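You operate a simulated robot arm through the tools that you are given. There is no shell and no other tool. Be economical: measure what you need, move in short steps, check, and stop when the job is done.

You run a simulated robot arm. Do the job below in one go: nothing can be reset, and whatever is moved stays where it is left.

## Task
Wipe up the spill, dry your hands on the towel, then switch the wash breaker on.
Fine: use the grey cloth and put it back. What is to be rubbed or washed off counts as gone when no trace of it is left.
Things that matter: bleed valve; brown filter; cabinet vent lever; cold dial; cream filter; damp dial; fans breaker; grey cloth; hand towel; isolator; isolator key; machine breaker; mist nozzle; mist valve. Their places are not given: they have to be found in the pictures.

Only the result counts: the job must be done as asked and must still hold three seconds after the hand-in. Knocking over, shifting, dropping, spilling or breaking anything else fails it. Flat cloth is picked up by pressing the open fingertips on it (5 to 10 N) and closing them slowly along it; thin cloth reads only 2 to 8 mm in the jaws.

## Robot
A 6-joint arm with a two-finger parallel gripper, fixed in place. Base frame: the origin is at the foot of the arm, x ahead of it, y to its left, z up. Lengths are in mm, angles in degrees, forces in N, time in s.
With the tool pointing down near the work surface it reaches from about 320 to 700 mm from the base axis. Its first joint turns from -166.0 to 166.0 degrees. Payload 4.1 kg.
Tool frame: the origin (TCP) lies between the finger pads and is the grasp point; the fingertips stand 23 mm ahead of it; z points along the fingers, y is the line along which they close. The gripper opens to 94 mm. The fingers are 38 mm wide and 10 mm thick; the gripper's body (54 by 96 mm) begins 39 mm behind the TCP.
Orientation is that of the tool frame in the base frame, as [roll, pitch, yaw] about the fixed x, y, z axes, in that order (R = Rz(yaw) Ry(pitch) Rx(roll)). With the fingers straight down and closing along the base's y, the tool's x points along the base's -x, its y along +y and its z along -z.

## Interface
- The arm moves only by the tool jog_arm. Its arguments are lists of equal length, an entry for each row: "delta_pos": the shift along the tool's x, y, z in mm, a list of three; "delta_rot": the turn, a rotation vector about the tool's x, y, z in degrees, a list of three; "fingers": the finger opening in mm, from 0 to 94. In form: {"delta_pos": [[dx, dy, dz], ...], "delta_rot": [[wx, wy, wz], ...], "fingers": [fingers, ...]}. A call has 1 to 10 rows; each row shifts and turns the commanded pose from where the row before left it, along the tool's axes as they then stand. A row lasts 0.2 s, in which the tool goes at most 50 mm and 8.6 degrees; a call with a longer step from one row to the next is refused whole, and so is a gripper value outside its range. A pose out of reach is approached as far as the arm can. The call stops where the force on the tool passes 70 N (or 10 N more than at its start, if that is more) or the arm is blocked; 0.2 s more then pass. The fingers move at their own pace (about 45 mm/s each) and stop on an object; they squeeze with about 25 N. The grip force told is the motor's: it shows also when the fingers shut on nothing. Time passes only in rows, and 0.2 s behind the last, so rows that do not move let the fingers close. The reply holds the time, the measured pose of the TCP, the force on the tool along the base axes, the opening and the grip force, in the units named above and with some noise, with the torque about the TCP (base axes, N m) and any sound that the robot's microphone picked up.
- Cameras (640 x 400 px; columns grow to the right, rows downward): "scene" is fixed at [211.4, 501.2, 1616.4]; the picture's right is [0.48, -0.88, 0.00], its down [-0.85, -0.47, -0.25] and it looks along [0.22, 0.12, -0.97] (base axes); focal length 214 px, centre (320, 200). "wrist" rides on the gripper at [86, 16, -75] in the tool frame; the picture's right is [-0.18, 0.98, 0.00], its down [-0.58, -0.11, -0.81] and it looks along [-0.79, -0.15, 0.59] (tool axes); focal length 243 px, centre (320, 200).
- capture(camera): a new picture of that camera. No time passes.
- lift_body(by): slides the trunk up (or, below 0, down) by that many mm; the arm rides with it, the base frame stays. It gives what a move gives, with no picture.
- pixel_to_xyz(camera, pixels): there is no depth. For up to 12 entries [column, row, z] of the newest picture of that camera ("zoom" is the newest enlarged one), the place [x, y] in the base frame at which the ray of that pixel passes the height z, good to about 2 mm, but the place of the scene camera against the robot may be out by one fixed shift of up to 12 mm in any direction. No time passes.
- inspect(camera, box): a new picture of the part [left, top, right, bottom] of that camera's present view, enlarged. No time passes.
- sign_off(): hands the job in; it is judged then, once.

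Keep the steps short. Do not move on a guess: measure, check each grasp and each placing, and mend mistakes. In all there are 80 turns and 34 pictures (those below and enlarged ones count). Leave the gripper open and the arm clear of the work at the hand-in unless told otherwise, and finish with a single line.

The tools are called after "Call:" by a JSON object that holds its "fn" and its "kwargs". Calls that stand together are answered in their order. jog_arm: Moves the arm, as the interface text tells. Its arguments: {"type":"object","properties":{"delta_pos":{"type":"array"},"delta_rot":{"type":"array"},"fingers":{"type":"array"}},"required":["delta_pos","delta_rot","fingers"]} The other tools are called the same way: lift_body (by) slides the trunk up or down; capture (camera) takes a picture; pixel_to_xyz (camera, pixels) gives the place at which the rays of pixels pass given heights; inspect (camera, box) takes an enlarged picture of a part of a camera's view; sign_off () hands the job in.

At the start:

```text
clock: 0.0
tcp_pos: [321.3, 172.5, 1366.7]
tool_rot: [-180.0, 0.0, -180.0]
contact_force: [-0.3, 0.2, 0.5]
wrist_torque: [-0.02, 0.01, 0.03]
gripper_width: 93.9
gripper_force: 0.0
trunk travel left (down, up): [-500.0, 90.0]
```

scene: 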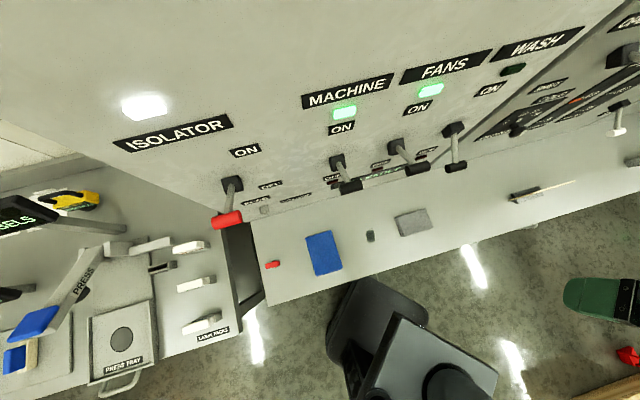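
wrist: 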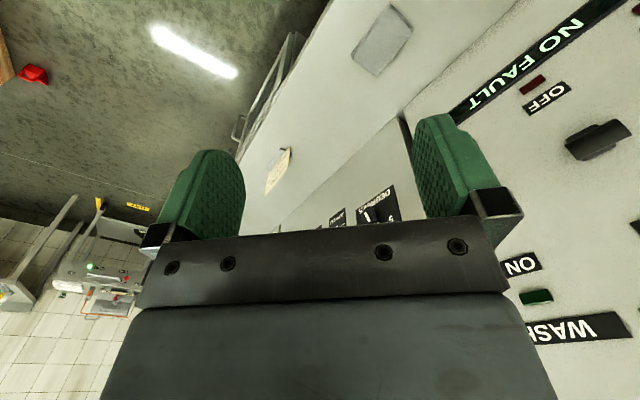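

I see a wall panel with breakers (ISOLATOR, MACHINE, FANS, WASH), a counter with a blue cloth, a grey cloth and others. I will enlarge parts of the scene.

Call:
{"fn": "inspect", "kwargs": {"camera": "scene", "box": [220, 120, 460, 300]}}

Call:
{"fn": "inspect", "kwargs": {"camera": "scene", "box": [430, 20, 640, 240]}}

Call:
{"fn": "inspect", "kwargs": {"camera": "scene", "box": [0, 170, 280, 400]}}

```text
2.22 times, centred on (340, 210) of scene
```

zoom: 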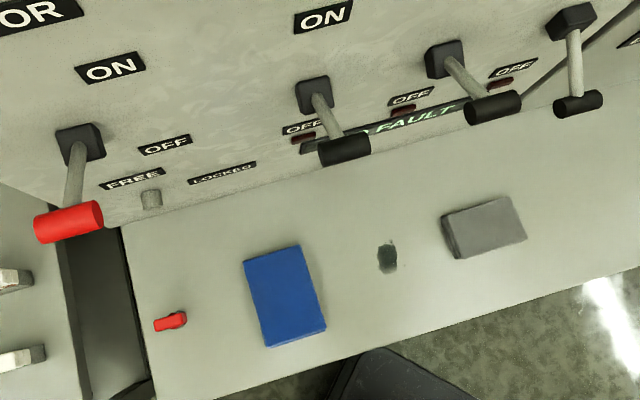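

```text
1.82 times, centred on (535, 130) of scene
```

zoom: 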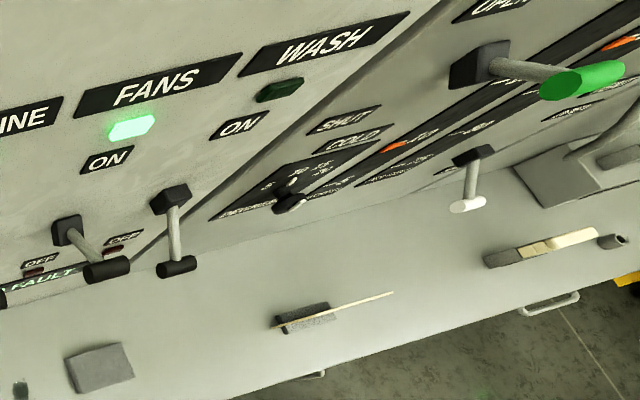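

```text
1.74 times, centred on (140, 285) of scene
```

zoom: 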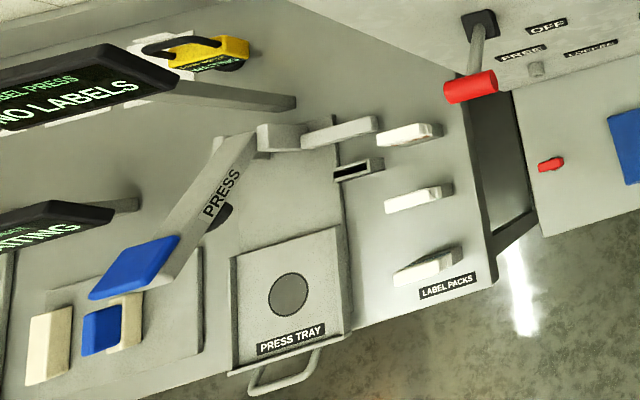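

The spill is the dark spot near scene (370,236), the grey cloth at (412,222), the blue towel at (323,253). Triangulating the cloth from both cameras gives a counter height of about 875. I'll measure the main points at that height.

Call:
{"fn": "pixel_to_xyz", "kwargs": {"camera": "scene", "pixels": [[412, 222, 875], [370, 236, 870], [323, 253, 870], [265, 305, 870], [520, 235, 870], [254, 221, 870], [460, 160, 870], [272, 265, 870], [394, 216, 875], [425, 208, 875], [431, 229, 875], [402, 237, 875]]}}

Call:
{"fn": "pixel_to_xyz", "kwargs": {"camera": "wrist", "pixels": [[382, 40, 875], [390, 5, 875], [413, 30, 875], [377, 76, 875], [351, 55, 875], [405, 118, 870]]}}

Call:
{"fn": "inspect", "kwargs": {"camera": "wrist", "box": [400, 0, 640, 360]}}

```text
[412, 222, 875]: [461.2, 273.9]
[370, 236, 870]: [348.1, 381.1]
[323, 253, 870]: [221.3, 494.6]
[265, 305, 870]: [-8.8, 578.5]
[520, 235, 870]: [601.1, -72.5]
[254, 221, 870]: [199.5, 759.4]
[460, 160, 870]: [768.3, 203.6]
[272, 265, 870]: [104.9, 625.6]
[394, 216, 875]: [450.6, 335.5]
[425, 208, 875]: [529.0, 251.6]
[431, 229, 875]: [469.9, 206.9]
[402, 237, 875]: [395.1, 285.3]
```

```text
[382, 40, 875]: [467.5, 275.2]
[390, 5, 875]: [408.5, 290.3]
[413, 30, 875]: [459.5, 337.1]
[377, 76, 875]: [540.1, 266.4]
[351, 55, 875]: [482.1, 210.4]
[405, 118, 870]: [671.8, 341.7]
```

```text
1.11 times, centred on (520, 180) of wrist
```

zoom: 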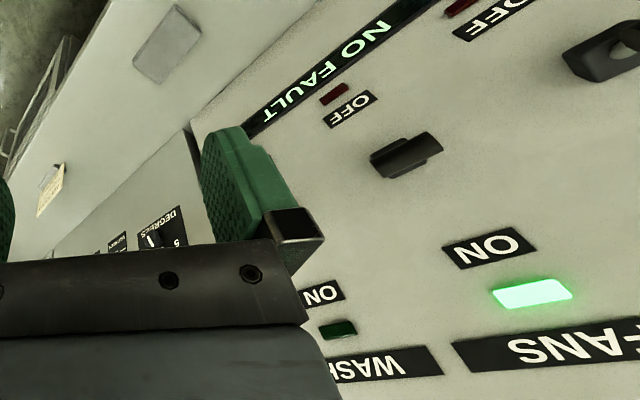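

Wrist and scene agree to about (11,5) mm of shift. The counter runs diagonally (front edge x+y≈575, wall x+y≈980). Arm stands before the counter edge; lower the trunk 300 mm.

Call:
{"fn": "lift_body", "kwargs": {"by": -300}}

Call:
{"fn": "capture", "kwargs": {"camera": "wrist"}}

```text
clock: 3.0
tcp_pos: [320.3, 172.3, 1066.2]
tool_rot: [180.0, -0.1, -180.0]
contact_force: [0.1, 0.3, 0.3]
wrist_torque: [0.03, 0.04, 0.02]
gripper_width: 93.7
gripper_force: 0.0
trunk travel left (down, up): [-200.0, 390.0]
```

```text
27 pictures are left
```

wrist: 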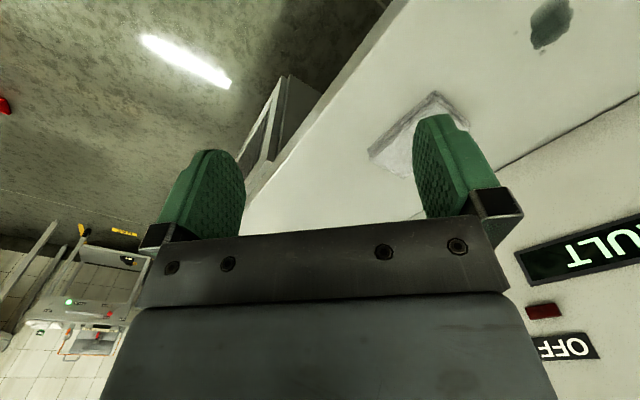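

Wash lever works out as down (knob z≈1140), fans and machine up (knobs z≈1229); so "on" means up. Next I turn the tool 45° so it closes along the counter, and look again.

Call:
{"fn": "jog_arm", "kwargs": {"delta_pos": [[0, 0, 0], [0, 0, 0], [0, 0, 0], [0, 0, 0], [0, 0, 0], [0, 0, 0], [0, 0, 0]], "delta_rot": [[0, 0, -7.5], [0, 0, -7.5], [0, 0, -7.5], [0, 0, -7.5], [0, 0, -7.5], [0, 0, -7.5], [0, 0, 0]], "fingers": [94, 94, 94, 94, 94, 94, 94]}}

Call:
{"fn": "capture", "kwargs": {"camera": "wrist"}}

```text
clock: 4.6
tcp_pos: [319.3, 171.4, 1066.9]
tool_rot: [180.0, 0.0, -134.9]
contact_force: [-0.3, 0.5, -0.5]
wrist_torque: [0.0, -0.04, 0.01]
gripper_width: 94.0
gripper_force: 0.2
trunk travel left (down, up): [-200.0, 390.0]
```

```text
26 pictures are left
```

wrist: 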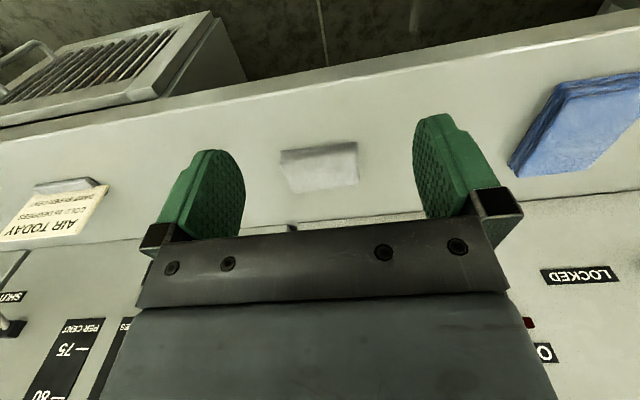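

Grey cloth now at (320,168) in the wrist view, spill hidden behind the right finger, blue towel at (580,120). I measure the cloth corners and towel.

Call:
{"fn": "pixel_to_xyz", "kwargs": {"camera": "wrist", "pixels": [[280, 152, 870], [355, 143, 870], [359, 182, 870], [289, 192, 870], [320, 168, 870], [555, 84, 870], [510, 165, 870], [130, 98, 870], [600, 14, 870], [92, 178, 870], [35, 187, 870]]}}

Call:
{"fn": "inspect", "kwargs": {"camera": "wrist", "box": [240, 110, 400, 230]}}

```text
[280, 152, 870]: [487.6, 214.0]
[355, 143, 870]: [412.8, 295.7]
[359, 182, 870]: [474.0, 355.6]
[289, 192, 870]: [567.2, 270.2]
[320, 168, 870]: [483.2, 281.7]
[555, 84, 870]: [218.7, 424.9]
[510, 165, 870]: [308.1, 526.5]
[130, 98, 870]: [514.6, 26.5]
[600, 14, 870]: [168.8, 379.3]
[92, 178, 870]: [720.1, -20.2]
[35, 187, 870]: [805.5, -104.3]
```

```text
3.33 times, centred on (320, 170) of wrist
```

zoom: 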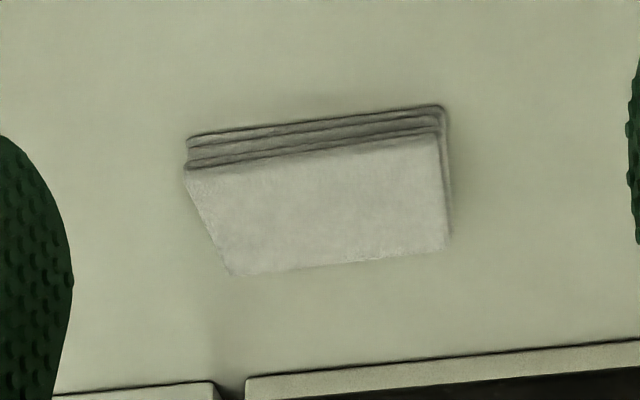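

The grey cloth is a folded stack about 20 mm tall, 112 × 67 mm, centred near (470,274); spill near (357,384). I'll grasp the stack across its short side: turn 90° the other way, then move over it and down to z≈945.

Call:
{"fn": "jog_arm", "kwargs": {"delta_pos": [[0, 0, 0], [0, 0, 0], [0, 0, 0], [0, 0, 0], [0, 0, 0], [0, 0, 0], [0, 0, 0], [0, 0, 0], [0, 0, 0], [0, 0, 0]], "delta_rot": [[0, 0, 8.5], [0, 0, 8.5], [0, 0, 8.5], [0, 0, 8.5], [0, 0, 8.5], [0, 0, 8.5], [0, 0, 8.5], [0, 0, 8.5], [0, 0, 8.5], [0, 0, 8.5]], "fingers": [94, 94, 94, 94, 94, 94, 94, 94, 94, 94]}}

Call:
{"fn": "jog_arm", "kwargs": {"delta_pos": [[0, 0, 0], [-7, 36, 20], [-7, 36, 20], [-7, 36, 20], [-7, 36, 20], [-6, 36, 20], [0, 0, 0]], "delta_rot": [[0, 0, 4.9], [0, 0, 0], [0, 0, 0], [0, 0, 0], [0, 0, 0], [0, 0, 0], [0, 0, 0]], "fingers": [94, 94, 94, 94, 94, 94, 94]}}

Call:
{"fn": "capture", "kwargs": {"camera": "wrist"}}

Call:
{"fn": "capture", "kwargs": {"camera": "scene"}}

```text
clock: 6.8
tcp_pos: [319.6, 172.6, 1066.5]
tool_rot: [-180.0, 0.0, 139.7]
contact_force: [-0.2, -0.8, 0.4]
wrist_torque: [0.0, 0.0, -0.01]
gripper_width: 94.0
gripper_force: 0.0
trunk travel left (down, up): [-200.0, 390.0]
```

```text
clock: 8.4
tcp_pos: [472.7, 277.8, 968.1]
tool_rot: [-179.9, 0.1, 135.1]
contact_force: [0.2, -0.4, 0.8]
wrist_torque: [-0.01, -0.01, 0.01]
gripper_width: 94.0
gripper_force: 0.0
trunk travel left (down, up): [-200.0, 390.0]
```

```text
24 pictures are left
```

wrist: 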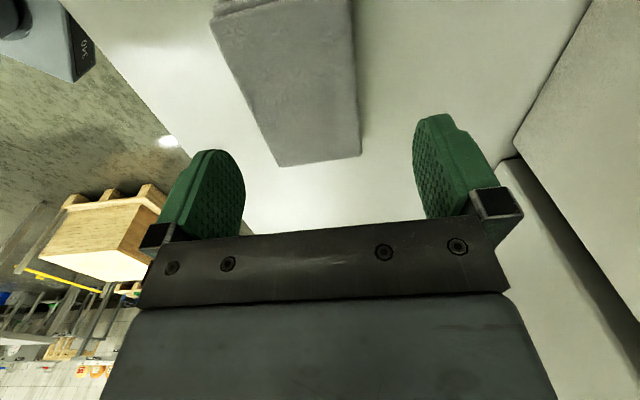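

```text
23 pictures are left
```

scene: 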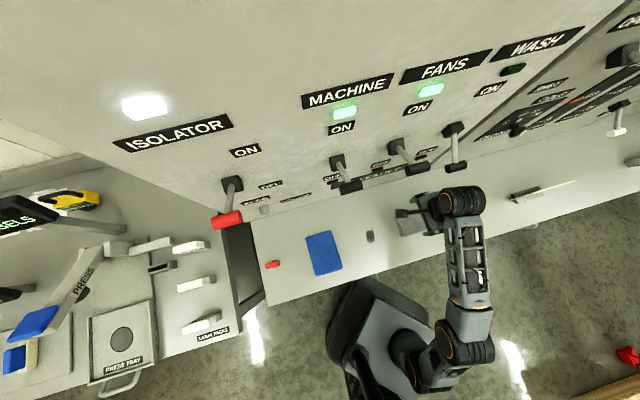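

I measure the cloth corners in the wrist view (top corners (213,28), (278,166), (361,155), (352,5)).

Call:
{"fn": "pixel_to_xyz", "kwargs": {"camera": "wrist", "pixels": [[213, 28, 892], [278, 166, 892], [361, 155, 892], [352, 5, 892], [278, 166, 875], [361, 155, 875], [360, 110, 873]]}}

Call:
{"fn": "inspect", "kwargs": {"camera": "wrist", "box": [180, 0, 440, 200]}}

```text
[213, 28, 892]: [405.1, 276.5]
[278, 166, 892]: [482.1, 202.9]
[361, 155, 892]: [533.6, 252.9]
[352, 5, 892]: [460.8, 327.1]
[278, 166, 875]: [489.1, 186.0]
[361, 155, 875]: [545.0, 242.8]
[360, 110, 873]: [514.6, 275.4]
```

```text
2.00 times, centred on (310, 100) of wrist
```

zoom: 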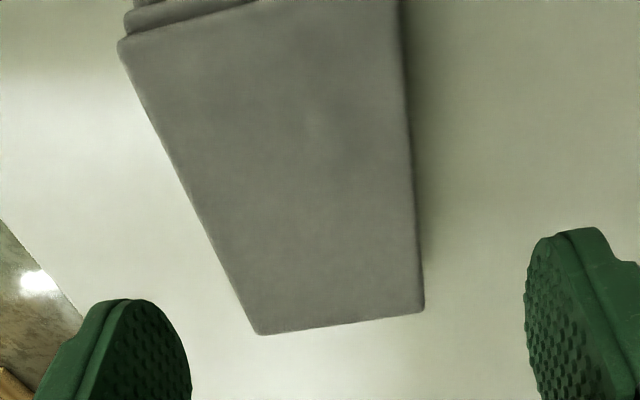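

Stack centre is f≈520, s≈145 (diagonal axes); TCP at f 530.7, s 137.8. I shift by (-7,-10.7) and lower to z≈918, then check margins.

Call:
{"fn": "jog_arm", "kwargs": {"delta_pos": [[-7, -10.7, 10], [0, 0, 25], [0, 0, 15], [0, 0, 0]], "delta_rot": [[0, 0, 0], [0, 0, 0], [0, 0, 0], [0, 0, 0]], "fingers": [94, 94, 94, 94]}}

Call:
{"fn": "capture", "kwargs": {"camera": "wrist"}}

```text
clock: 9.4
tcp_pos: [469.4, 263.1, 916.9]
tool_rot: [180.0, -0.1, 135.1]
contact_force: [0.5, 0.5, 0.0]
wrist_torque: [0.01, 0.0, -0.01]
gripper_width: 94.1
gripper_force: 0.0
trunk travel left (down, up): [-200.0, 390.0]
```

```text
21 pictures are left
```

wrist: 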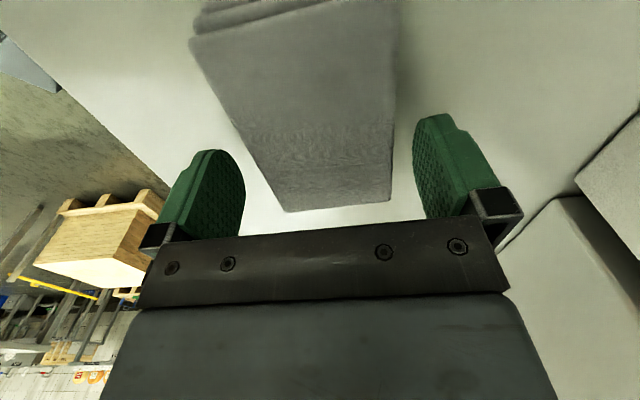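

Cloth sits between the fingers with similar gaps. I lower slowly towards contact.

Call:
{"fn": "jog_arm", "kwargs": {"delta_pos": [[0, 0, 5], [0, 0, 5], [0, 0, 4], [0, 0, 0]], "delta_rot": [[0, 0, 0], [0, 0, 0], [0, 0, 0], [0, 0, 0]], "fingers": [94, 94, 94, 94]}}

Call:
{"fn": "jog_arm", "kwargs": {"delta_pos": [[0, 0, 1.5], [0, 0, 1.5], [0, 0, 0]], "delta_rot": [[0, 0, 0], [0, 0, 0], [0, 0, 0]], "fingers": [94, 94, 94]}}

```text
clock: 10.4
tcp_pos: [469.1, 262.4, 902.8]
tool_rot: [-180.0, -0.1, 135.0]
contact_force: [0.6, 0.2, 1.3]
wrist_torque: [0.01, 0.01, 0.0]
gripper_width: 93.8
gripper_force: 0.0
trunk travel left (down, up): [-200.0, 390.0]
```

```text
clock: 11.2
tcp_pos: [467.5, 262.2, 903.1]
tool_rot: [179.6, 0.1, 135.1]
contact_force: [2.4, 4.8, 39.4]
wrist_torque: [-0.98, 1.68, -0.2]
gripper_width: 91.9
gripper_force: 0.1
trunk travel left (down, up): [-200.0, 390.0]
```

Contact at TCP 903, so the counter is at about z=880 (tips). I back up 5 mm and close slowly on the stack.

Call:
{"fn": "jog_arm", "kwargs": {"delta_pos": [[0, 0, -4], [0, 0, -4], [0, 0, 0], [0, 0, 0]], "delta_rot": [[0, 0, 0], [0, 0, 0], [0, 0, 0], [0, 0, 0]], "fingers": [94, 94, 94, 94]}}

Call:
{"fn": "jog_arm", "kwargs": {"delta_pos": [[0, 0, 0], [0, 0, 0], [0, 0, 0], [0, 0, 0], [0, 0, 0], [0, 0, 0], [0, 0, 0], [0, 0, 0]], "delta_rot": [[0, 0, 0], [0, 0, 0], [0, 0, 0], [0, 0, 0], [0, 0, 0], [0, 0, 0], [0, 0, 0], [0, 0, 0]], "fingers": [88, 82, 78, 74, 70, 66, 62, 62]}}

Call:
{"fn": "capture", "kwargs": {"camera": "wrist"}}

```text
clock: 12.2
tcp_pos: [467.9, 263.9, 907.0]
tool_rot: [-179.8, 0.0, 135.0]
contact_force: [0.5, -0.8, 0.2]
wrist_torque: [-0.05, 0.01, 0.0]
gripper_width: 94.1
gripper_force: 0.0
trunk travel left (down, up): [-200.0, 390.0]
```

```text
clock: 14.0
tcp_pos: [469.4, 263.2, 907.3]
tool_rot: [-180.0, 0.0, 135.1]
contact_force: [0.1, 0.2, 0.8]
wrist_torque: [0.06, -0.04, -0.01]
gripper_width: 68.9
gripper_force: 24.6
trunk travel left (down, up): [-200.0, 390.0]
```

```text
20 pictures are left
```

wrist: 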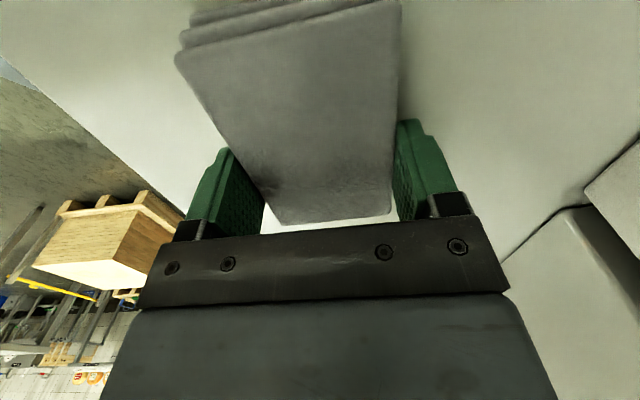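

The stack is held at 68.9 mm with 24.6 N. I remember the home pose (469.4, 263.2, 907.3). Lift 30 mm and check.

Call:
{"fn": "jog_arm", "kwargs": {"delta_pos": [[0, 0, -8], [0, 0, -10], [0, 0, -12], [0, 0, 0]], "delta_rot": [[0, 0, 0], [0, 0, 0], [0, 0, 0], [0, 0, 0]], "fingers": [60, 60, 60, 60]}}

Call:
{"fn": "capture", "kwargs": {"camera": "wrist"}}

```text
clock: 15.0
tcp_pos: [467.8, 263.2, 938.2]
tool_rot: [-180.0, 0.0, 135.1]
contact_force: [0.2, -1.2, -0.2]
wrist_torque: [0.01, 0.0, -0.01]
gripper_width: 60.2
gripper_force: 0.0
trunk travel left (down, up): [-200.0, 390.0]
```

```text
19 pictures are left
```

wrist: 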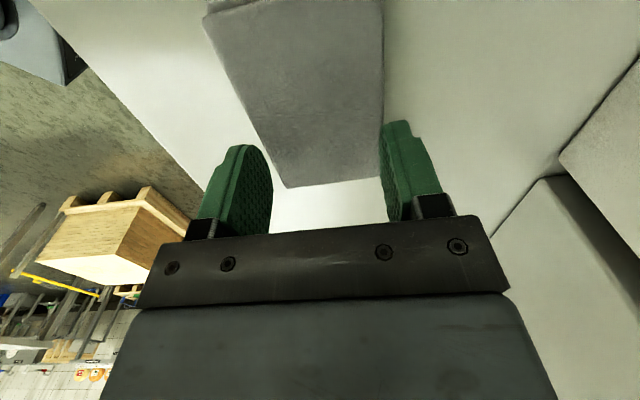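

The fingers slipped off: the stack stayed on the counter. I open, go deeper (tips just above the counter) and grip again.

Call:
{"fn": "jog_arm", "kwargs": {"delta_pos": [[0, 0, 0], [0, 0, 0], [0, 0, 0], [0, 0, 12], [0, 0, 12], [0, 0, 8], [0, 0, 1.5], [0, 0, 0]], "delta_rot": [[0, 0, 0], [0, 0, 0], [0, 0, 0], [0, 0, 0], [0, 0, 0], [0, 0, 0], [0, 0, 0], [0, 0, 0]], "fingers": [94, 94, 94, 94, 94, 94, 94, 94]}}

Call:
{"fn": "jog_arm", "kwargs": {"delta_pos": [[0, 0, 0], [0, 0, 0], [0, 0, 0], [0, 0, 0], [0, 0, 0], [0, 0, 0], [0, 0, 0], [0, 0, 0]], "delta_rot": [[0, 0, 0], [0, 0, 0], [0, 0, 0], [0, 0, 0], [0, 0, 0], [0, 0, 0], [0, 0, 0], [0, 0, 0]], "fingers": [84, 78, 74, 70, 66, 60, 50, 40]}}

Call:
{"fn": "jog_arm", "kwargs": {"delta_pos": [[0, 0, -2], [0, 0, -3], [0, 0, -3], [0, 0, -3], [0, 0, 0]], "delta_rot": [[0, 0, 0], [0, 0, 0], [0, 0, 0], [0, 0, 0], [0, 0, 0]], "fingers": [40, 40, 40, 40, 40]}}

```text
clock: 16.8
tcp_pos: [469.3, 263.4, 904.3]
tool_rot: [180.0, 0.1, 135.0]
contact_force: [-0.5, 0.1, 0.3]
wrist_torque: [0.01, 0.03, 0.0]
gripper_width: 94.1
gripper_force: 0.1
trunk travel left (down, up): [-200.0, 390.0]
```

```text
clock: 18.6
tcp_pos: [468.6, 261.9, 902.4]
tool_rot: [-180.0, 0.1, 135.1]
contact_force: [0.1, -0.5, 0.4]
wrist_torque: [-0.01, -0.03, -0.02]
gripper_width: 69.5
gripper_force: 24.5
trunk travel left (down, up): [-200.0, 390.0]
```

```text
clock: 19.8
tcp_pos: [469.5, 262.8, 913.5]
tool_rot: [179.9, 0.0, 135.1]
contact_force: [-0.2, -0.4, -0.3]
wrist_torque: [-0.02, -0.02, -0.01]
gripper_width: 69.0
gripper_force: 25.0
trunk travel left (down, up): [-200.0, 390.0]
```

Grip still 69 mm after 10 mm of lift. I lift a further 20 mm slowly and look.

Call:
{"fn": "jog_arm", "kwargs": {"delta_pos": [[0, 0, -4], [0, 0, -4], [0, 0, -6], [0, 0, -6], [0, 0, 0]], "delta_rot": [[0, 0, 0], [0, 0, 0], [0, 0, 0], [0, 0, 0], [0, 0, 0]], "fingers": [40, 40, 40, 40, 40]}}

Call:
{"fn": "capture", "kwargs": {"camera": "wrist"}}

```text
clock: 21.0
tcp_pos: [468.9, 263.7, 935.6]
tool_rot: [180.0, 0.1, 135.1]
contact_force: [0.0, 0.2, -1.3]
wrist_torque: [0.01, 0.02, -0.04]
gripper_width: 69.3
gripper_force: 24.9
trunk travel left (down, up): [-200.0, 390.0]
```

```text
18 pictures are left
```

wrist: 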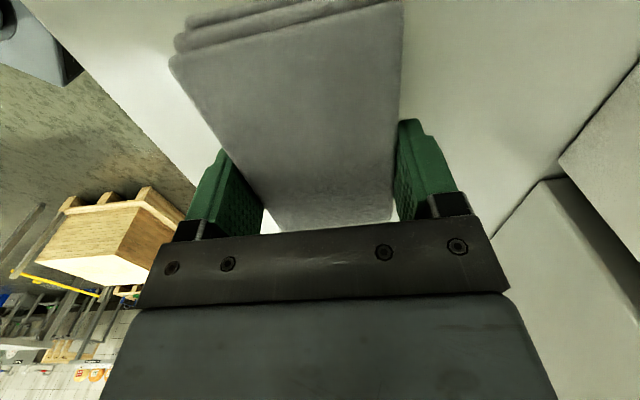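

The cloth is held. Spill estimate (357,384): move +164 along tool x and +5 along y at this height, then lower.

Call:
{"fn": "jog_arm", "kwargs": {"delta_pos": [[33, 1, 0], [33, 1, 0], [33, 1, 0], [33, 1, 0], [32, 1, 0], [0, 0, 12], [0, 0, 10], [0, 0, 5], [0, 0, 0]], "delta_rot": [[0, 0, 0], [0, 0, 0], [0, 0, 0], [0, 0, 0], [0, 0, 0], [0, 0, 0], [0, 0, 0], [0, 0, 0], [0, 0, 0]], "fingers": [40, 40, 40, 40, 40, 40, 40, 40, 40]}}

Call:
{"fn": "jog_arm", "kwargs": {"delta_pos": [[0, 0, 2], [0, 0, 2], [0, 0, 2], [0, 0, 0]], "delta_rot": [[0, 0, 0], [0, 0, 0], [0, 0, 0], [0, 0, 0]], "fingers": [40, 40, 40, 40]}}

```text
clock: 23.0
tcp_pos: [355.2, 383.8, 907.6]
tool_rot: [179.9, 0.1, 135.0]
contact_force: [-0.3, -0.1, 0.2]
wrist_torque: [-0.01, 0.0, 0.0]
gripper_width: 69.0
gripper_force: 25.0
trunk travel left (down, up): [-200.0, 390.0]
```

```text
clock: 24.0
tcp_pos: [357.0, 382.3, 902.5]
tool_rot: [179.7, 0.1, 135.1]
contact_force: [3.9, 5.5, 17.7]
wrist_torque: [-0.24, 0.29, -0.09]
gripper_width: 69.0
gripper_force: 24.9
trunk travel left (down, up): [-200.0, 390.0]
```

Contact with 17.7 N. I ease 0.6 mm and rub back and forth along the counter, with small cross shifts.

Call:
{"fn": "jog_arm", "kwargs": {"delta_pos": [[0, 0, -0.6], [20, 0, 0], [15, 0, 0], [-25, 0, 0], [-25, 0, 0], [-20, 0, 0], [25, 10, 0], [25, 0, 0], [20, 0, 0], [0, 0, 0]], "delta_rot": [[0, 0, 0], [0, 0, 0], [0, 0, 0], [0, 0, 0], [0, 0, 0], [0, 0, 0], [0, 0, 0], [0, 0, 0], [0, 0, 0], [0, 0, 0]], "fingers": [40, 40, 40, 40, 40, 40, 40, 40, 40, 40]}}

Call:
{"fn": "jog_arm", "kwargs": {"delta_pos": [[-25, -20, 0], [-25, 0, 0], [-20, 0, 0], [25, 0, 0], [25, 0, 0], [20, 0, 0], [-25, 10, 0], [-25, 0, 0], [-20, 0, 0], [0, 0, 0]], "delta_rot": [[0, 0, 0], [0, 0, 0], [0, 0, 0], [0, 0, 0], [0, 0, 0], [0, 0, 0], [0, 0, 0], [0, 0, 0], [0, 0, 0], [0, 0, 0]], "fingers": [40, 40, 40, 40, 40, 40, 40, 40, 40, 40]}}

Call:
{"fn": "jog_arm", "kwargs": {"delta_pos": [[0, 0, -10], [0, 0, -20], [-40, 0, 0], [-40, 0, 0], [-40, 0, 0], [0, 0, 0]], "delta_rot": [[0, 0, 0], [0, 0, 0], [0, 0, 0], [0, 0, 0], [0, 0, 0], [0, 0, 0]], "fingers": [40, 40, 40, 40, 40, 40]}}

Call:
{"fn": "inspect", "kwargs": {"camera": "scene", "box": [300, 180, 460, 280]}}

```text
clock: 26.2
tcp_pos: [337.6, 412.9, 902.6]
tool_rot: [180.0, 0.0, 135.0]
contact_force: [0.8, -2.0, 14.2]
wrist_torque: [-0.14, -0.39, -0.04]
gripper_width: 69.0
gripper_force: 25.2
trunk travel left (down, up): [-200.0, 390.0]
```

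```text
clock: 28.4
tcp_pos: [378.5, 359.0, 902.4]
tool_rot: [179.8, 0.0, 135.1]
contact_force: [-17.4, 20.1, 34.7]
wrist_torque: [-0.67, 1.2, -1.08]
gripper_width: 69.2
gripper_force: 25.4
trunk travel left (down, up): [-200.0, 390.0]
```

```text
clock: 29.8
tcp_pos: [466.6, 273.3, 933.1]
tool_rot: [-180.0, 0.1, 135.0]
contact_force: [0.3, 0.5, -0.4]
wrist_torque: [0.0, -0.02, -0.01]
gripper_width: 69.6
gripper_force: 24.6
trunk travel left (down, up): [-200.0, 390.0]
```

```text
4.00 times, centred on (380, 230) of scene
```

zoom: 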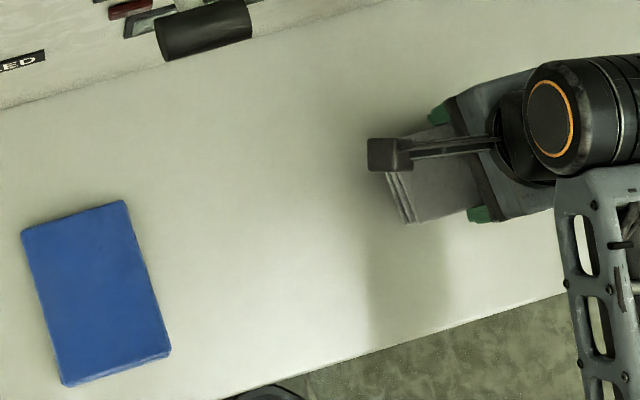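

The spill place, zoom (280,224), is clean. I carry the cloth home: target (468.9, 262.5, 903), so shift (-9.3,-6) and lower.

Call:
{"fn": "jog_arm", "kwargs": {"delta_pos": [[-9.3, -6, 0], [0, 0, 12], [0, 0, 10], [0, 0, 5], [0, 0, 2], [0, 0, 0]], "delta_rot": [[0, 0, 0], [0, 0, 0], [0, 0, 0], [0, 0, 0], [0, 0, 0], [0, 0, 0]], "fingers": [40, 40, 40, 40, 40, 40]}}

Call:
{"fn": "jog_arm", "kwargs": {"delta_pos": [[0, 0, 0.7], [0, 0, 0]], "delta_rot": [[0, 0, 0], [0, 0, 0]], "fingers": [40, 40]}}

```text
clock: 31.2
tcp_pos: [469.5, 263.4, 903.8]
tool_rot: [180.0, -0.1, 135.1]
contact_force: [0.4, -0.6, -0.2]
wrist_torque: [-0.03, 0.0, -0.03]
gripper_width: 69.3
gripper_force: 25.1
trunk travel left (down, up): [-200.0, 390.0]
```

```text
clock: 31.8
tcp_pos: [468.1, 262.9, 903.5]
tool_rot: [180.0, 0.1, 135.1]
contact_force: [0.1, 0.7, -0.3]
wrist_torque: [0.01, 0.0, 0.01]
gripper_width: 69.4
gripper_force: 24.5
trunk travel left (down, up): [-200.0, 390.0]
```

At the home pose, about 1 mm above the counter. I open slowly, rise straight up 60 mm and look.

Call:
{"fn": "jog_arm", "kwargs": {"delta_pos": [[0, 0, 0.5], [0, 0, 0], [0, 0, 0], [0, 0, 0], [0, 0, 0], [0, 0, 0], [0, 0, -10], [0, 0, -25], [0, 0, -25], [0, 0, 0]], "delta_rot": [[0, 0, 0], [0, 0, 0], [0, 0, 0], [0, 0, 0], [0, 0, 0], [0, 0, 0], [0, 0, 0], [0, 0, 0], [0, 0, 0], [0, 0, 0]], "fingers": [69, 72, 80, 90, 94, 94, 94, 94, 94, 94]}}

Call:
{"fn": "capture", "kwargs": {"camera": "wrist"}}

```text
clock: 34.0
tcp_pos: [468.8, 262.2, 965.0]
tool_rot: [-179.9, 0.0, 135.1]
contact_force: [0.2, 0.2, -0.1]
wrist_torque: [0.03, 0.02, 0.0]
gripper_width: 93.8
gripper_force: 0.1
trunk travel left (down, up): [-200.0, 390.0]
```

```text
16 pictures are left
```

wrist: 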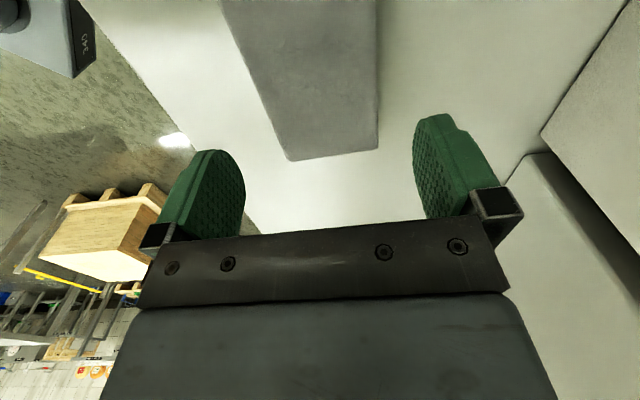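

The cloth lies back in place. Now I measure the towel with the scene camera, with the cloth's corners to calibrate the shift.

Call:
{"fn": "pixel_to_xyz", "kwargs": {"camera": "scene", "pixels": [[394, 216, 895], [425, 208, 895], [431, 229, 895], [402, 237, 895], [306, 237, 895], [332, 230, 895], [343, 268, 895], [315, 276, 895], [370, 236, 880]]}}

```text
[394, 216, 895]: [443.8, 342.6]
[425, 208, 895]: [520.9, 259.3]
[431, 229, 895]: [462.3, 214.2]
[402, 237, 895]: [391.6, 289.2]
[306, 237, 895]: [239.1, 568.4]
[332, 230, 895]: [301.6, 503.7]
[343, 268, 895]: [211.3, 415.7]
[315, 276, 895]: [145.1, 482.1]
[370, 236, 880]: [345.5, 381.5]
```

Towel centre ≈(235,490), 126 mm across the counter depth, 92 along it. I move there at z 965 (dx +326 in tool axes) and look.

Call:
{"fn": "jog_arm", "kwargs": {"delta_pos": [[36, 0, 0], [36, 0, 0], [36, 0, 0], [36, 0, 0], [36, 0, 0], [36, 0, 0], [36, 0, 0], [36, -2, 0], [36, -2, 0], [0, 0, 0]], "delta_rot": [[0, 0, 0], [0, 0, 0], [0, 0, 0], [0, 0, 0], [0, 0, 0], [0, 0, 0], [0, 0, 0], [0, 0, 0], [0, 0, 0], [0, 0, 0]], "fingers": [94, 94, 94, 94, 94, 94, 94, 70, 60, 60]}}

Call:
{"fn": "capture", "kwargs": {"camera": "wrist"}}

Call:
{"fn": "capture", "kwargs": {"camera": "scene"}}

```text
clock: 36.2
tcp_pos: [234.9, 490.4, 959.7]
tool_rot: [180.0, 0.1, 135.0]
contact_force: [0.1, -1.2, -0.1]
wrist_torque: [-0.02, -0.01, 0.01]
gripper_width: 59.8
gripper_force: 0.0
trunk travel left (down, up): [-200.0, 390.0]
```

```text
15 pictures are left
```

wrist: 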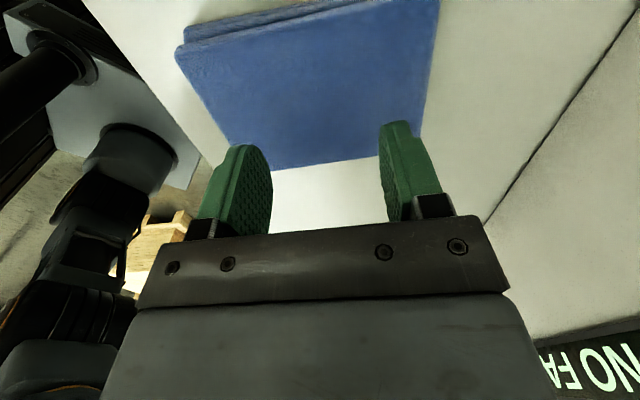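

```text
14 pictures are left
```

scene: 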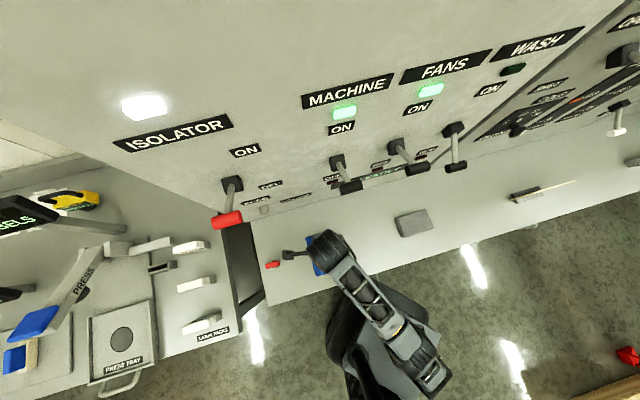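

Towel top corners in the wrist view: (176,50), (232,172), (417,150), (439,2). Measure.

Call:
{"fn": "pixel_to_xyz", "kwargs": {"camera": "wrist", "pixels": [[176, 50, 896], [232, 172, 896], [417, 150, 896], [439, 2, 896]]}}

Call:
{"fn": "inspect", "kwargs": {"camera": "scene", "box": [340, 210, 400, 260]}}

```text
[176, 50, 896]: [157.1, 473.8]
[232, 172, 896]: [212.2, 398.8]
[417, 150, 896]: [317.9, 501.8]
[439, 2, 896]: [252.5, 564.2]
```

```text
8.00 times, centred on (370, 235) of scene
```

zoom: 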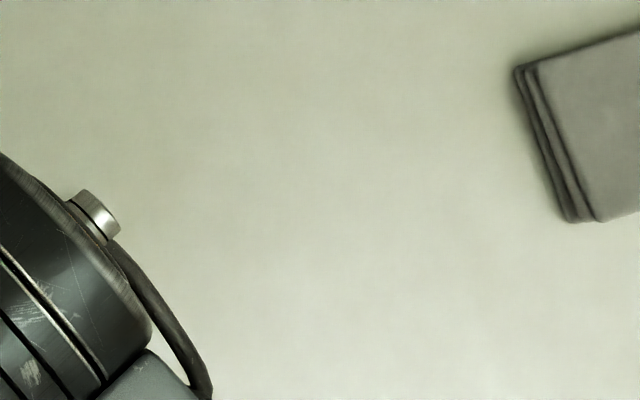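

The spill is gone entirely. Towel centre (235,485), the tool is over it. I descend to the towel top in small steps.

Call:
{"fn": "jog_arm", "kwargs": {"delta_pos": [[0, -4, 12], [0, 0, 12], [0, 0, 6], [0, 0, 3], [0, 0, 0]], "delta_rot": [[0, 0, 0], [0, 0, 0], [0, 0, 0], [0, 0, 0], [0, 0, 0]], "fingers": [60, 60, 60, 60, 60]}}

Call:
{"fn": "jog_arm", "kwargs": {"delta_pos": [[0, 0, 2], [0, 0, 2], [0, 0, 0]], "delta_rot": [[0, 0, 0], [0, 0, 0], [0, 0, 0]], "fingers": [60, 60, 60]}}

```text
clock: 37.4
tcp_pos: [233.9, 484.6, 933.4]
tool_rot: [179.8, -0.2, 135.1]
contact_force: [1.5, 7.1, 26.9]
wrist_torque: [-0.34, 0.3, -0.04]
gripper_width: 59.4
gripper_force: 0.1
trunk travel left (down, up): [-200.0, 390.0]
```

```text
clock: 38.2
tcp_pos: [232.4, 483.2, 931.1]
tool_rot: [179.2, -0.4, 135.1]
contact_force: [3.2, 5.4, 57.9]
wrist_torque: [-1.47, 0.94, -0.01]
gripper_width: 56.9
gripper_force: 0.0
trunk travel left (down, up): [-200.0, 390.0]
```

The towel top is at about z=911, and I'm pressing too hard (58 N). Ease up 6 mm to reach about 8 N.

Call:
{"fn": "jog_arm", "kwargs": {"delta_pos": [[0, 0, -3], [0, 0, -3], [0, 0, 0]], "delta_rot": [[0, 0, 0], [0, 0, 0], [0, 0, 0]], "fingers": [60, 60, 60]}}

```text
clock: 39.0
tcp_pos: [232.4, 483.6, 933.4]
tool_rot: [179.9, 0.0, 135.2]
contact_force: [-1.9, -7.1, 27.9]
wrist_torque: [-0.36, 0.18, 0.02]
gripper_width: 57.3
gripper_force: 0.1
trunk travel left (down, up): [-200.0, 390.0]
```

Call:
{"fn": "jog_arm", "kwargs": {"delta_pos": [[0, 0, -1], [0, 0, -1], [0, 0, 0]], "delta_rot": [[0, 0, 0], [0, 0, 0], [0, 0, 0]], "fingers": [60, 60, 60]}}

```text
clock: 39.8
tcp_pos: [233.3, 486.7, 932.9]
tool_rot: [180.0, 0.1, 135.1]
contact_force: [-0.7, -6.1, 10.8]
wrist_torque: [-0.11, 0.03, 0.02]
gripper_width: 57.4
gripper_force: 0.1
trunk travel left (down, up): [-200.0, 390.0]
```

About 11 N now. I rub by closing and opening the fingers on the towel, which shifts nothing net, then small strokes.

Call:
{"fn": "jog_arm", "kwargs": {"delta_pos": [[0, 0, 0], [0, 0, 0], [0, 0, 0], [0, 0, 0], [0, 0, 0], [0, 0, 0], [0, 0, 0], [0, 0, 0], [0, 0, 0], [0, 0, 0]], "delta_rot": [[0, 0, 0], [0, 0, 0], [0, 0, 0], [0, 0, 0], [0, 0, 0], [0, 0, 0], [0, 0, 0], [0, 0, 0], [0, 0, 0], [0, 0, 0]], "fingers": [50, 40, 30, 20, 10, 20, 30, 40, 50, 60]}}

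Call:
{"fn": "jog_arm", "kwargs": {"delta_pos": [[0, 0, 0], [0, 0, 0], [0, 0, 0], [0, 0, 0], [0, 0, 0], [0, 0, 0], [0, 0, 0]], "delta_rot": [[0, 0, 0], [0, 0, 0], [0, 0, 0], [0, 0, 0], [0, 0, 0], [0, 0, 0], [0, 0, 0]], "fingers": [50, 40, 30, 20, 10, 2, 2]}}

Call:
{"fn": "capture", "kwargs": {"camera": "wrist"}}

```text
clock: 42.0
tcp_pos: [233.6, 485.9, 933.4]
tool_rot: [-180.0, 0.0, 135.1]
contact_force: [-0.6, -0.5, 1.8]
wrist_torque: [0.01, -0.01, 0.01]
gripper_width: 59.2
gripper_force: 0.1
trunk travel left (down, up): [-200.0, 390.0]
```

```text
clock: 43.6
tcp_pos: [233.8, 485.8, 932.7]
tool_rot: [180.0, 0.0, 135.2]
contact_force: [-0.3, 0.1, 0.6]
wrist_torque: [0.0, 0.0, 0.02]
gripper_width: 1.9
gripper_force: 0.1
trunk travel left (down, up): [-200.0, 390.0]
```

```text
12 pictures are left
```

wrist: 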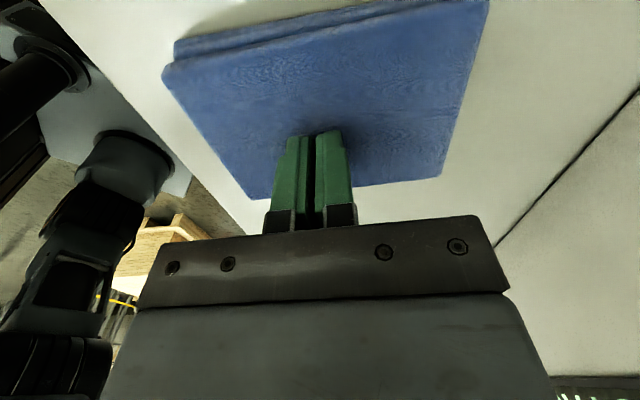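

Force has faded to nothing (towel gave slightly). I press again by 2.5 mm with fingers partly open, then rub ±10 mm and watch whether the towel moves.

Call:
{"fn": "jog_arm", "kwargs": {"delta_pos": [[0, 0, 0], [0, 0, 0], [0, 0, 1], [0, 0, 1.5], [0, 0, 0]], "delta_rot": [[0, 0, 0], [0, 0, 0], [0, 0, 0], [0, 0, 0], [0, 0, 0]], "fingers": [40, 40, 40, 40, 40]}}

Call:
{"fn": "jog_arm", "kwargs": {"delta_pos": [[5, 0, 0], [5, 0, 0], [-5, 0, 0], [-5, 0, 0], [-5, 0, 0], [-5, 0, 0], [5, 0, 0], [5, 0, 0], [0, 0, 0]], "delta_rot": [[0, 0, 0], [0, 0, 0], [0, 0, 0], [0, 0, 0], [0, 0, 0], [0, 0, 0], [0, 0, 0], [0, 0, 0], [0, 0, 0]], "fingers": [40, 40, 40, 40, 40, 40, 40, 40, 40]}}

Call:
{"fn": "capture", "kwargs": {"camera": "wrist"}}

```text
clock: 44.8
tcp_pos: [232.7, 486.2, 933.3]
tool_rot: [179.7, -0.1, 135.0]
contact_force: [1.3, 5.3, 21.1]
wrist_torque: [-0.06, 0.07, -0.02]
gripper_width: 39.9
gripper_force: 0.2
trunk travel left (down, up): [-200.0, 390.0]
```

```text
clock: 46.8
tcp_pos: [234.5, 485.0, 932.6]
tool_rot: [179.7, -0.1, 135.2]
contact_force: [12.4, -6.3, 28.8]
wrist_torque: [-0.31, -0.2, -0.01]
gripper_width: 40.1
gripper_force: 0.1
trunk travel left (down, up): [-200.0, 390.0]
```

```text
11 pictures are left
```

wrist: 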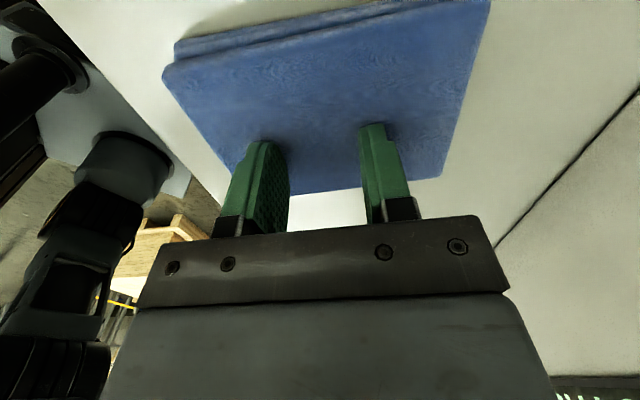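

The towel did not move. I rub a bit more, along y and with the fingers closing, to be thorough.

Call:
{"fn": "jog_arm", "kwargs": {"delta_pos": [[8, 0, 0], [-8, 0, 0], [-8, 0, 0], [8, 0, 0], [0, 6, 0], [0, -6, 0], [0, -6, 0], [0, 6, 0], [8, 0, 0], [-8, 0, 0]], "delta_rot": [[0, 0, 0], [0, 0, 0], [0, 0, 0], [0, 0, 0], [0, 0, 0], [0, 0, 0], [0, 0, 0], [0, 0, 0], [0, 0, 0], [0, 0, 0]], "fingers": [40, 40, 40, 40, 40, 40, 40, 40, 40, 40]}}

Call:
{"fn": "jog_arm", "kwargs": {"delta_pos": [[0, 0, 0], [0, 0, 0], [0, 0, 0], [0, 0, 0], [8, 0, 0], [-8, 0, 0], [-8, 0, 0], [8, 0, 0], [0, 0, 0], [0, 0, 0]], "delta_rot": [[0, 0, 0], [0, 0, 0], [0, 0, 0], [0, 0, 0], [0, 0, 0], [0, 0, 0], [0, 0, 0], [0, 0, 0], [0, 0, 0], [0, 0, 0]], "fingers": [30, 20, 10, 2, 2, 2, 2, 2, 2, 2]}}

Call:
{"fn": "jog_arm", "kwargs": {"delta_pos": [[0, 0, -10], [0, 0, -20], [0, 0, -30], [0, 0, -30], [0, 0, 0]], "delta_rot": [[0, 0, 0], [0, 0, 0], [0, 0, 0], [0, 0, 0], [0, 0, 0]], "fingers": [2, 2, 2, 2, 2]}}

Call:
{"fn": "capture", "kwargs": {"camera": "wrist"}}

```text
clock: 49.0
tcp_pos: [229.4, 486.1, 933.4]
tool_rot: [179.9, -0.2, 135.4]
contact_force: [-8.2, 8.3, 25.0]
wrist_torque: [0.14, 0.23, -0.03]
gripper_width: 39.9
gripper_force: 0.1
trunk travel left (down, up): [-200.0, 390.0]
```

```text
clock: 51.2
tcp_pos: [234.1, 483.5, 932.7]
tool_rot: [179.9, 0.0, 135.0]
contact_force: [10.7, -7.5, 26.8]
wrist_torque: [-0.18, -0.27, -0.04]
gripper_width: 6.9
gripper_force: 5.9
trunk travel left (down, up): [-200.0, 390.0]
```

```text
clock: 52.4
tcp_pos: [226.2, 464.9, 1007.7]
tool_rot: [180.0, -0.1, 135.0]
contact_force: [-0.1, -0.4, 0.3]
wrist_torque: [-0.03, -0.04, 0.01]
gripper_width: 2.2
gripper_force: 0.0
out of reach, approached as far as the arm can: row 3, 4
trunk travel left (down, up): [-200.0, 390.0]
```

```text
10 pictures are left
```

wrist: 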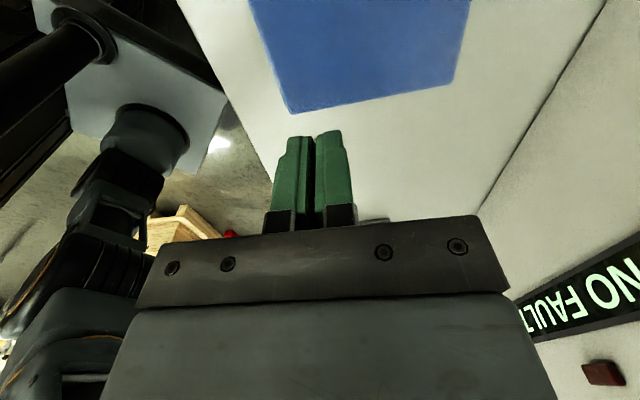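

The towel stayed put. The arm ran out of upward reach at this trunk height, so I go 20 mm down, then move along the counter in front of the wash lever (s≈169).

Call:
{"fn": "jog_arm", "kwargs": {"delta_pos": [[0, 0, 20], [-35, 0, 0], [-38, 0, 0], [-38, 0, 0], [-38, 0, 0], [-38, 0, 0], [-38, 0, 0], [-38, 0, 0], [-38, 0, 0], [-36, 0, 0]], "delta_rot": [[0, 0, 0], [0, 0, 0], [0, 0, 0], [0, 0, 0], [0, 0, 0], [0, 0, 0], [0, 0, 0], [0, 0, 0], [0, 0, 0], [0, 0, 0]], "fingers": [0, 0, 0, 0, 0, 0, 0, 0, 0, 0]}}

Call:
{"fn": "lift_body", "kwargs": {"by": 150}}

```text
clock: 54.6
tcp_pos: [464.1, 227.3, 988.5]
tool_rot: [180.0, 0.0, 135.0]
contact_force: [-0.7, -0.5, 0.3]
wrist_torque: [-0.02, -0.03, 0.02]
gripper_width: 0.1
gripper_force: 25.4
trunk travel left (down, up): [-200.0, 390.0]
```

```text
clock: 56.4
tcp_pos: [465.2, 226.7, 1137.4]
tool_rot: [179.9, -0.1, 135.1]
contact_force: [0.2, -0.1, 0.0]
wrist_torque: [0.02, 0.01, 0.01]
gripper_width: 0.0
gripper_force: 25.3
trunk travel left (down, up): [-350.0, 240.0]
```

In front of the wash lever at f=489, s=169. I swing the tool to horizontal, pointing at the wall (turn -90° about tool x).

Call:
{"fn": "jog_arm", "kwargs": {"delta_pos": [[0, 0, 0], [0, 0, 0], [0, 0, 0], [0, 0, 0], [0, 0, 0], [0, 0, 0], [0, 0, 0], [0, 0, 0], [0, 0, 0], [0, 0, 0]], "delta_rot": [[-8.2, 0, 0], [-8.2, 0, 0], [-8.2, 0, 0], [-8.2, 0, 0], [-8.2, 0, 0], [-8.2, 0, 0], [-8.2, 0, 0], [-8.2, 0, 0], [-8.2, 0, 0], [-8.2, 0, 0]], "fingers": [0, 0, 0, 0, 0, 0, 0, 0, 0, 0]}}

Call:
{"fn": "jog_arm", "kwargs": {"delta_pos": [[0, 0, 0], [0, 0, 0]], "delta_rot": [[-8, 0, 0], [0, 0, 0]], "fingers": [0, 0]}}

Call:
{"fn": "capture", "kwargs": {"camera": "wrist"}}

Call:
{"fn": "capture", "kwargs": {"camera": "scene"}}

```text
clock: 58.5
tcp_pos: [464.9, 225.4, 1137.5]
tool_rot: [98.0, 0.1, 135.0]
contact_force: [0.0, 0.3, 0.1]
wrist_torque: [-0.01, -0.02, 0.01]
gripper_width: 0.1
gripper_force: 25.5
trunk travel left (down, up): [-350.0, 240.0]
```

```text
clock: 59.1
tcp_pos: [466.2, 225.8, 1137.1]
tool_rot: [90.0, 0.0, 135.1]
contact_force: [1.9, -0.4, 0.1]
wrist_torque: [0.0, -0.02, 0.0]
gripper_width: 0.1
gripper_force: 24.8
trunk travel left (down, up): [-350.0, 240.0]
```

```text
9 pictures are left
```

wrist: 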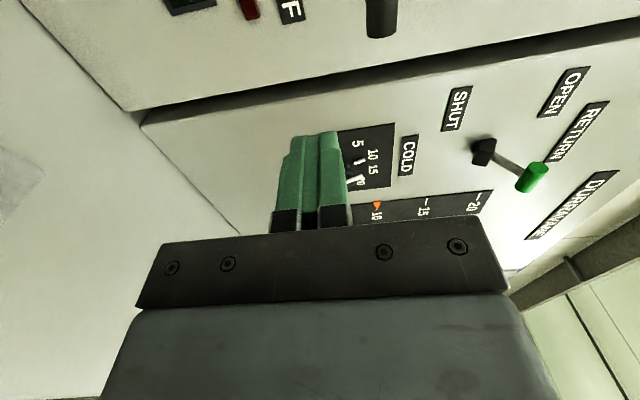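

```text
8 pictures are left
```

scene: 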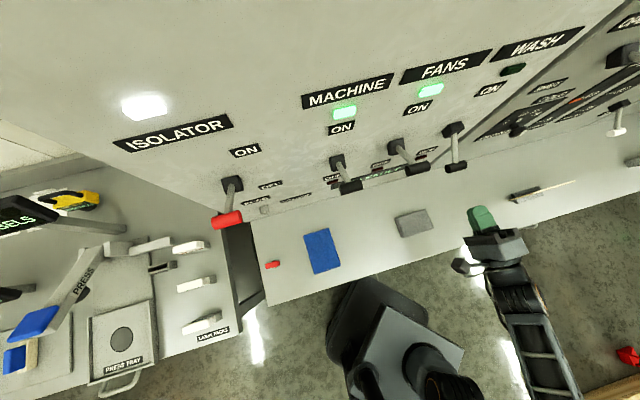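

The wash knob appears at the top of the wrist view (381,18); ray crossing puts it near f≈605, s≈145, z≈1182, pivot z≈1214. I move back 45 mm and slide 25 mm towards -s for a better view.

Call:
{"fn": "jog_arm", "kwargs": {"delta_pos": [[12, 0, -22], [13, 0, -23], [0, 0, 0]], "delta_rot": [[0, 0, 0], [0, 0, 0], [0, 0, 0]], "fingers": [0, 0, 0]}}

Call:
{"fn": "capture", "kwargs": {"camera": "wrist"}}

```text
clock: 60.0
tcp_pos: [414.5, 211.2, 1136.6]
tool_rot: [89.9, 0.0, 135.1]
contact_force: [-0.2, -0.3, -0.4]
wrist_torque: [-0.01, 0.0, 0.02]
gripper_width: 0.0
gripper_force: 25.1
trunk travel left (down, up): [-350.0, 240.0]
```

```text
7 pictures are left
```

wrist: 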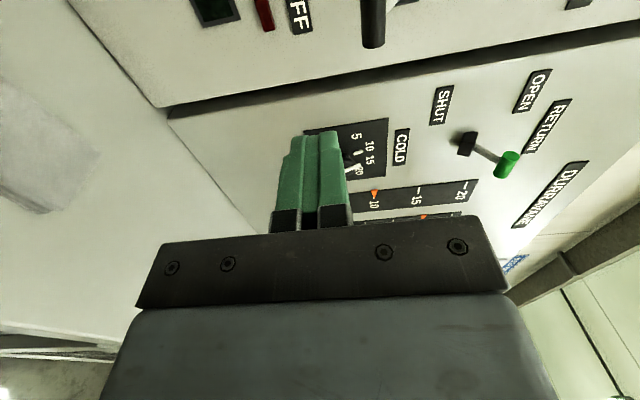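

Knob: +s end about s=155, centre s≈133, z≈1181, f≈603. I slide 9 mm and go forward under it (tips to f≈620), fingers' top at z≈1147, 23 mm below the knob.

Call:
{"fn": "jog_arm", "kwargs": {"delta_pos": [[9, 0, 30], [0, 0, 35], [0, 0, 35], [0, 0, 30], [0, 0, 15], [0, 0, 9], [0, 0, 0]], "delta_rot": [[0, 0, 0], [0, 0, 0], [0, 0, 0], [0, 0, 0], [0, 0, 0], [0, 0, 0], [0, 0, 0]], "fingers": [0, 0, 0, 0, 0, 0, 0]}}

Call:
{"fn": "inspect", "kwargs": {"camera": "scene", "box": [400, 90, 520, 190]}}

```text
clock: 61.5
tcp_pos: [518.1, 327.0, 1138.1]
tool_rot: [90.0, -0.1, 135.2]
contact_force: [0.0, 0.0, 0.4]
wrist_torque: [-0.03, -0.01, -0.01]
gripper_width: 0.0
gripper_force: 24.5
trunk travel left (down, up): [-350.0, 240.0]
```

```text
4.00 times, centred on (460, 140) of scene
```

zoom: 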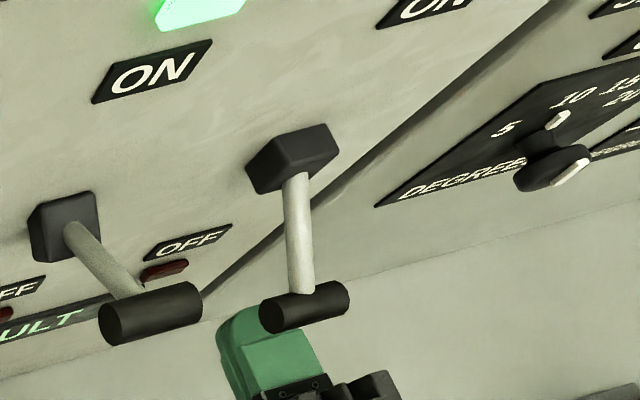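

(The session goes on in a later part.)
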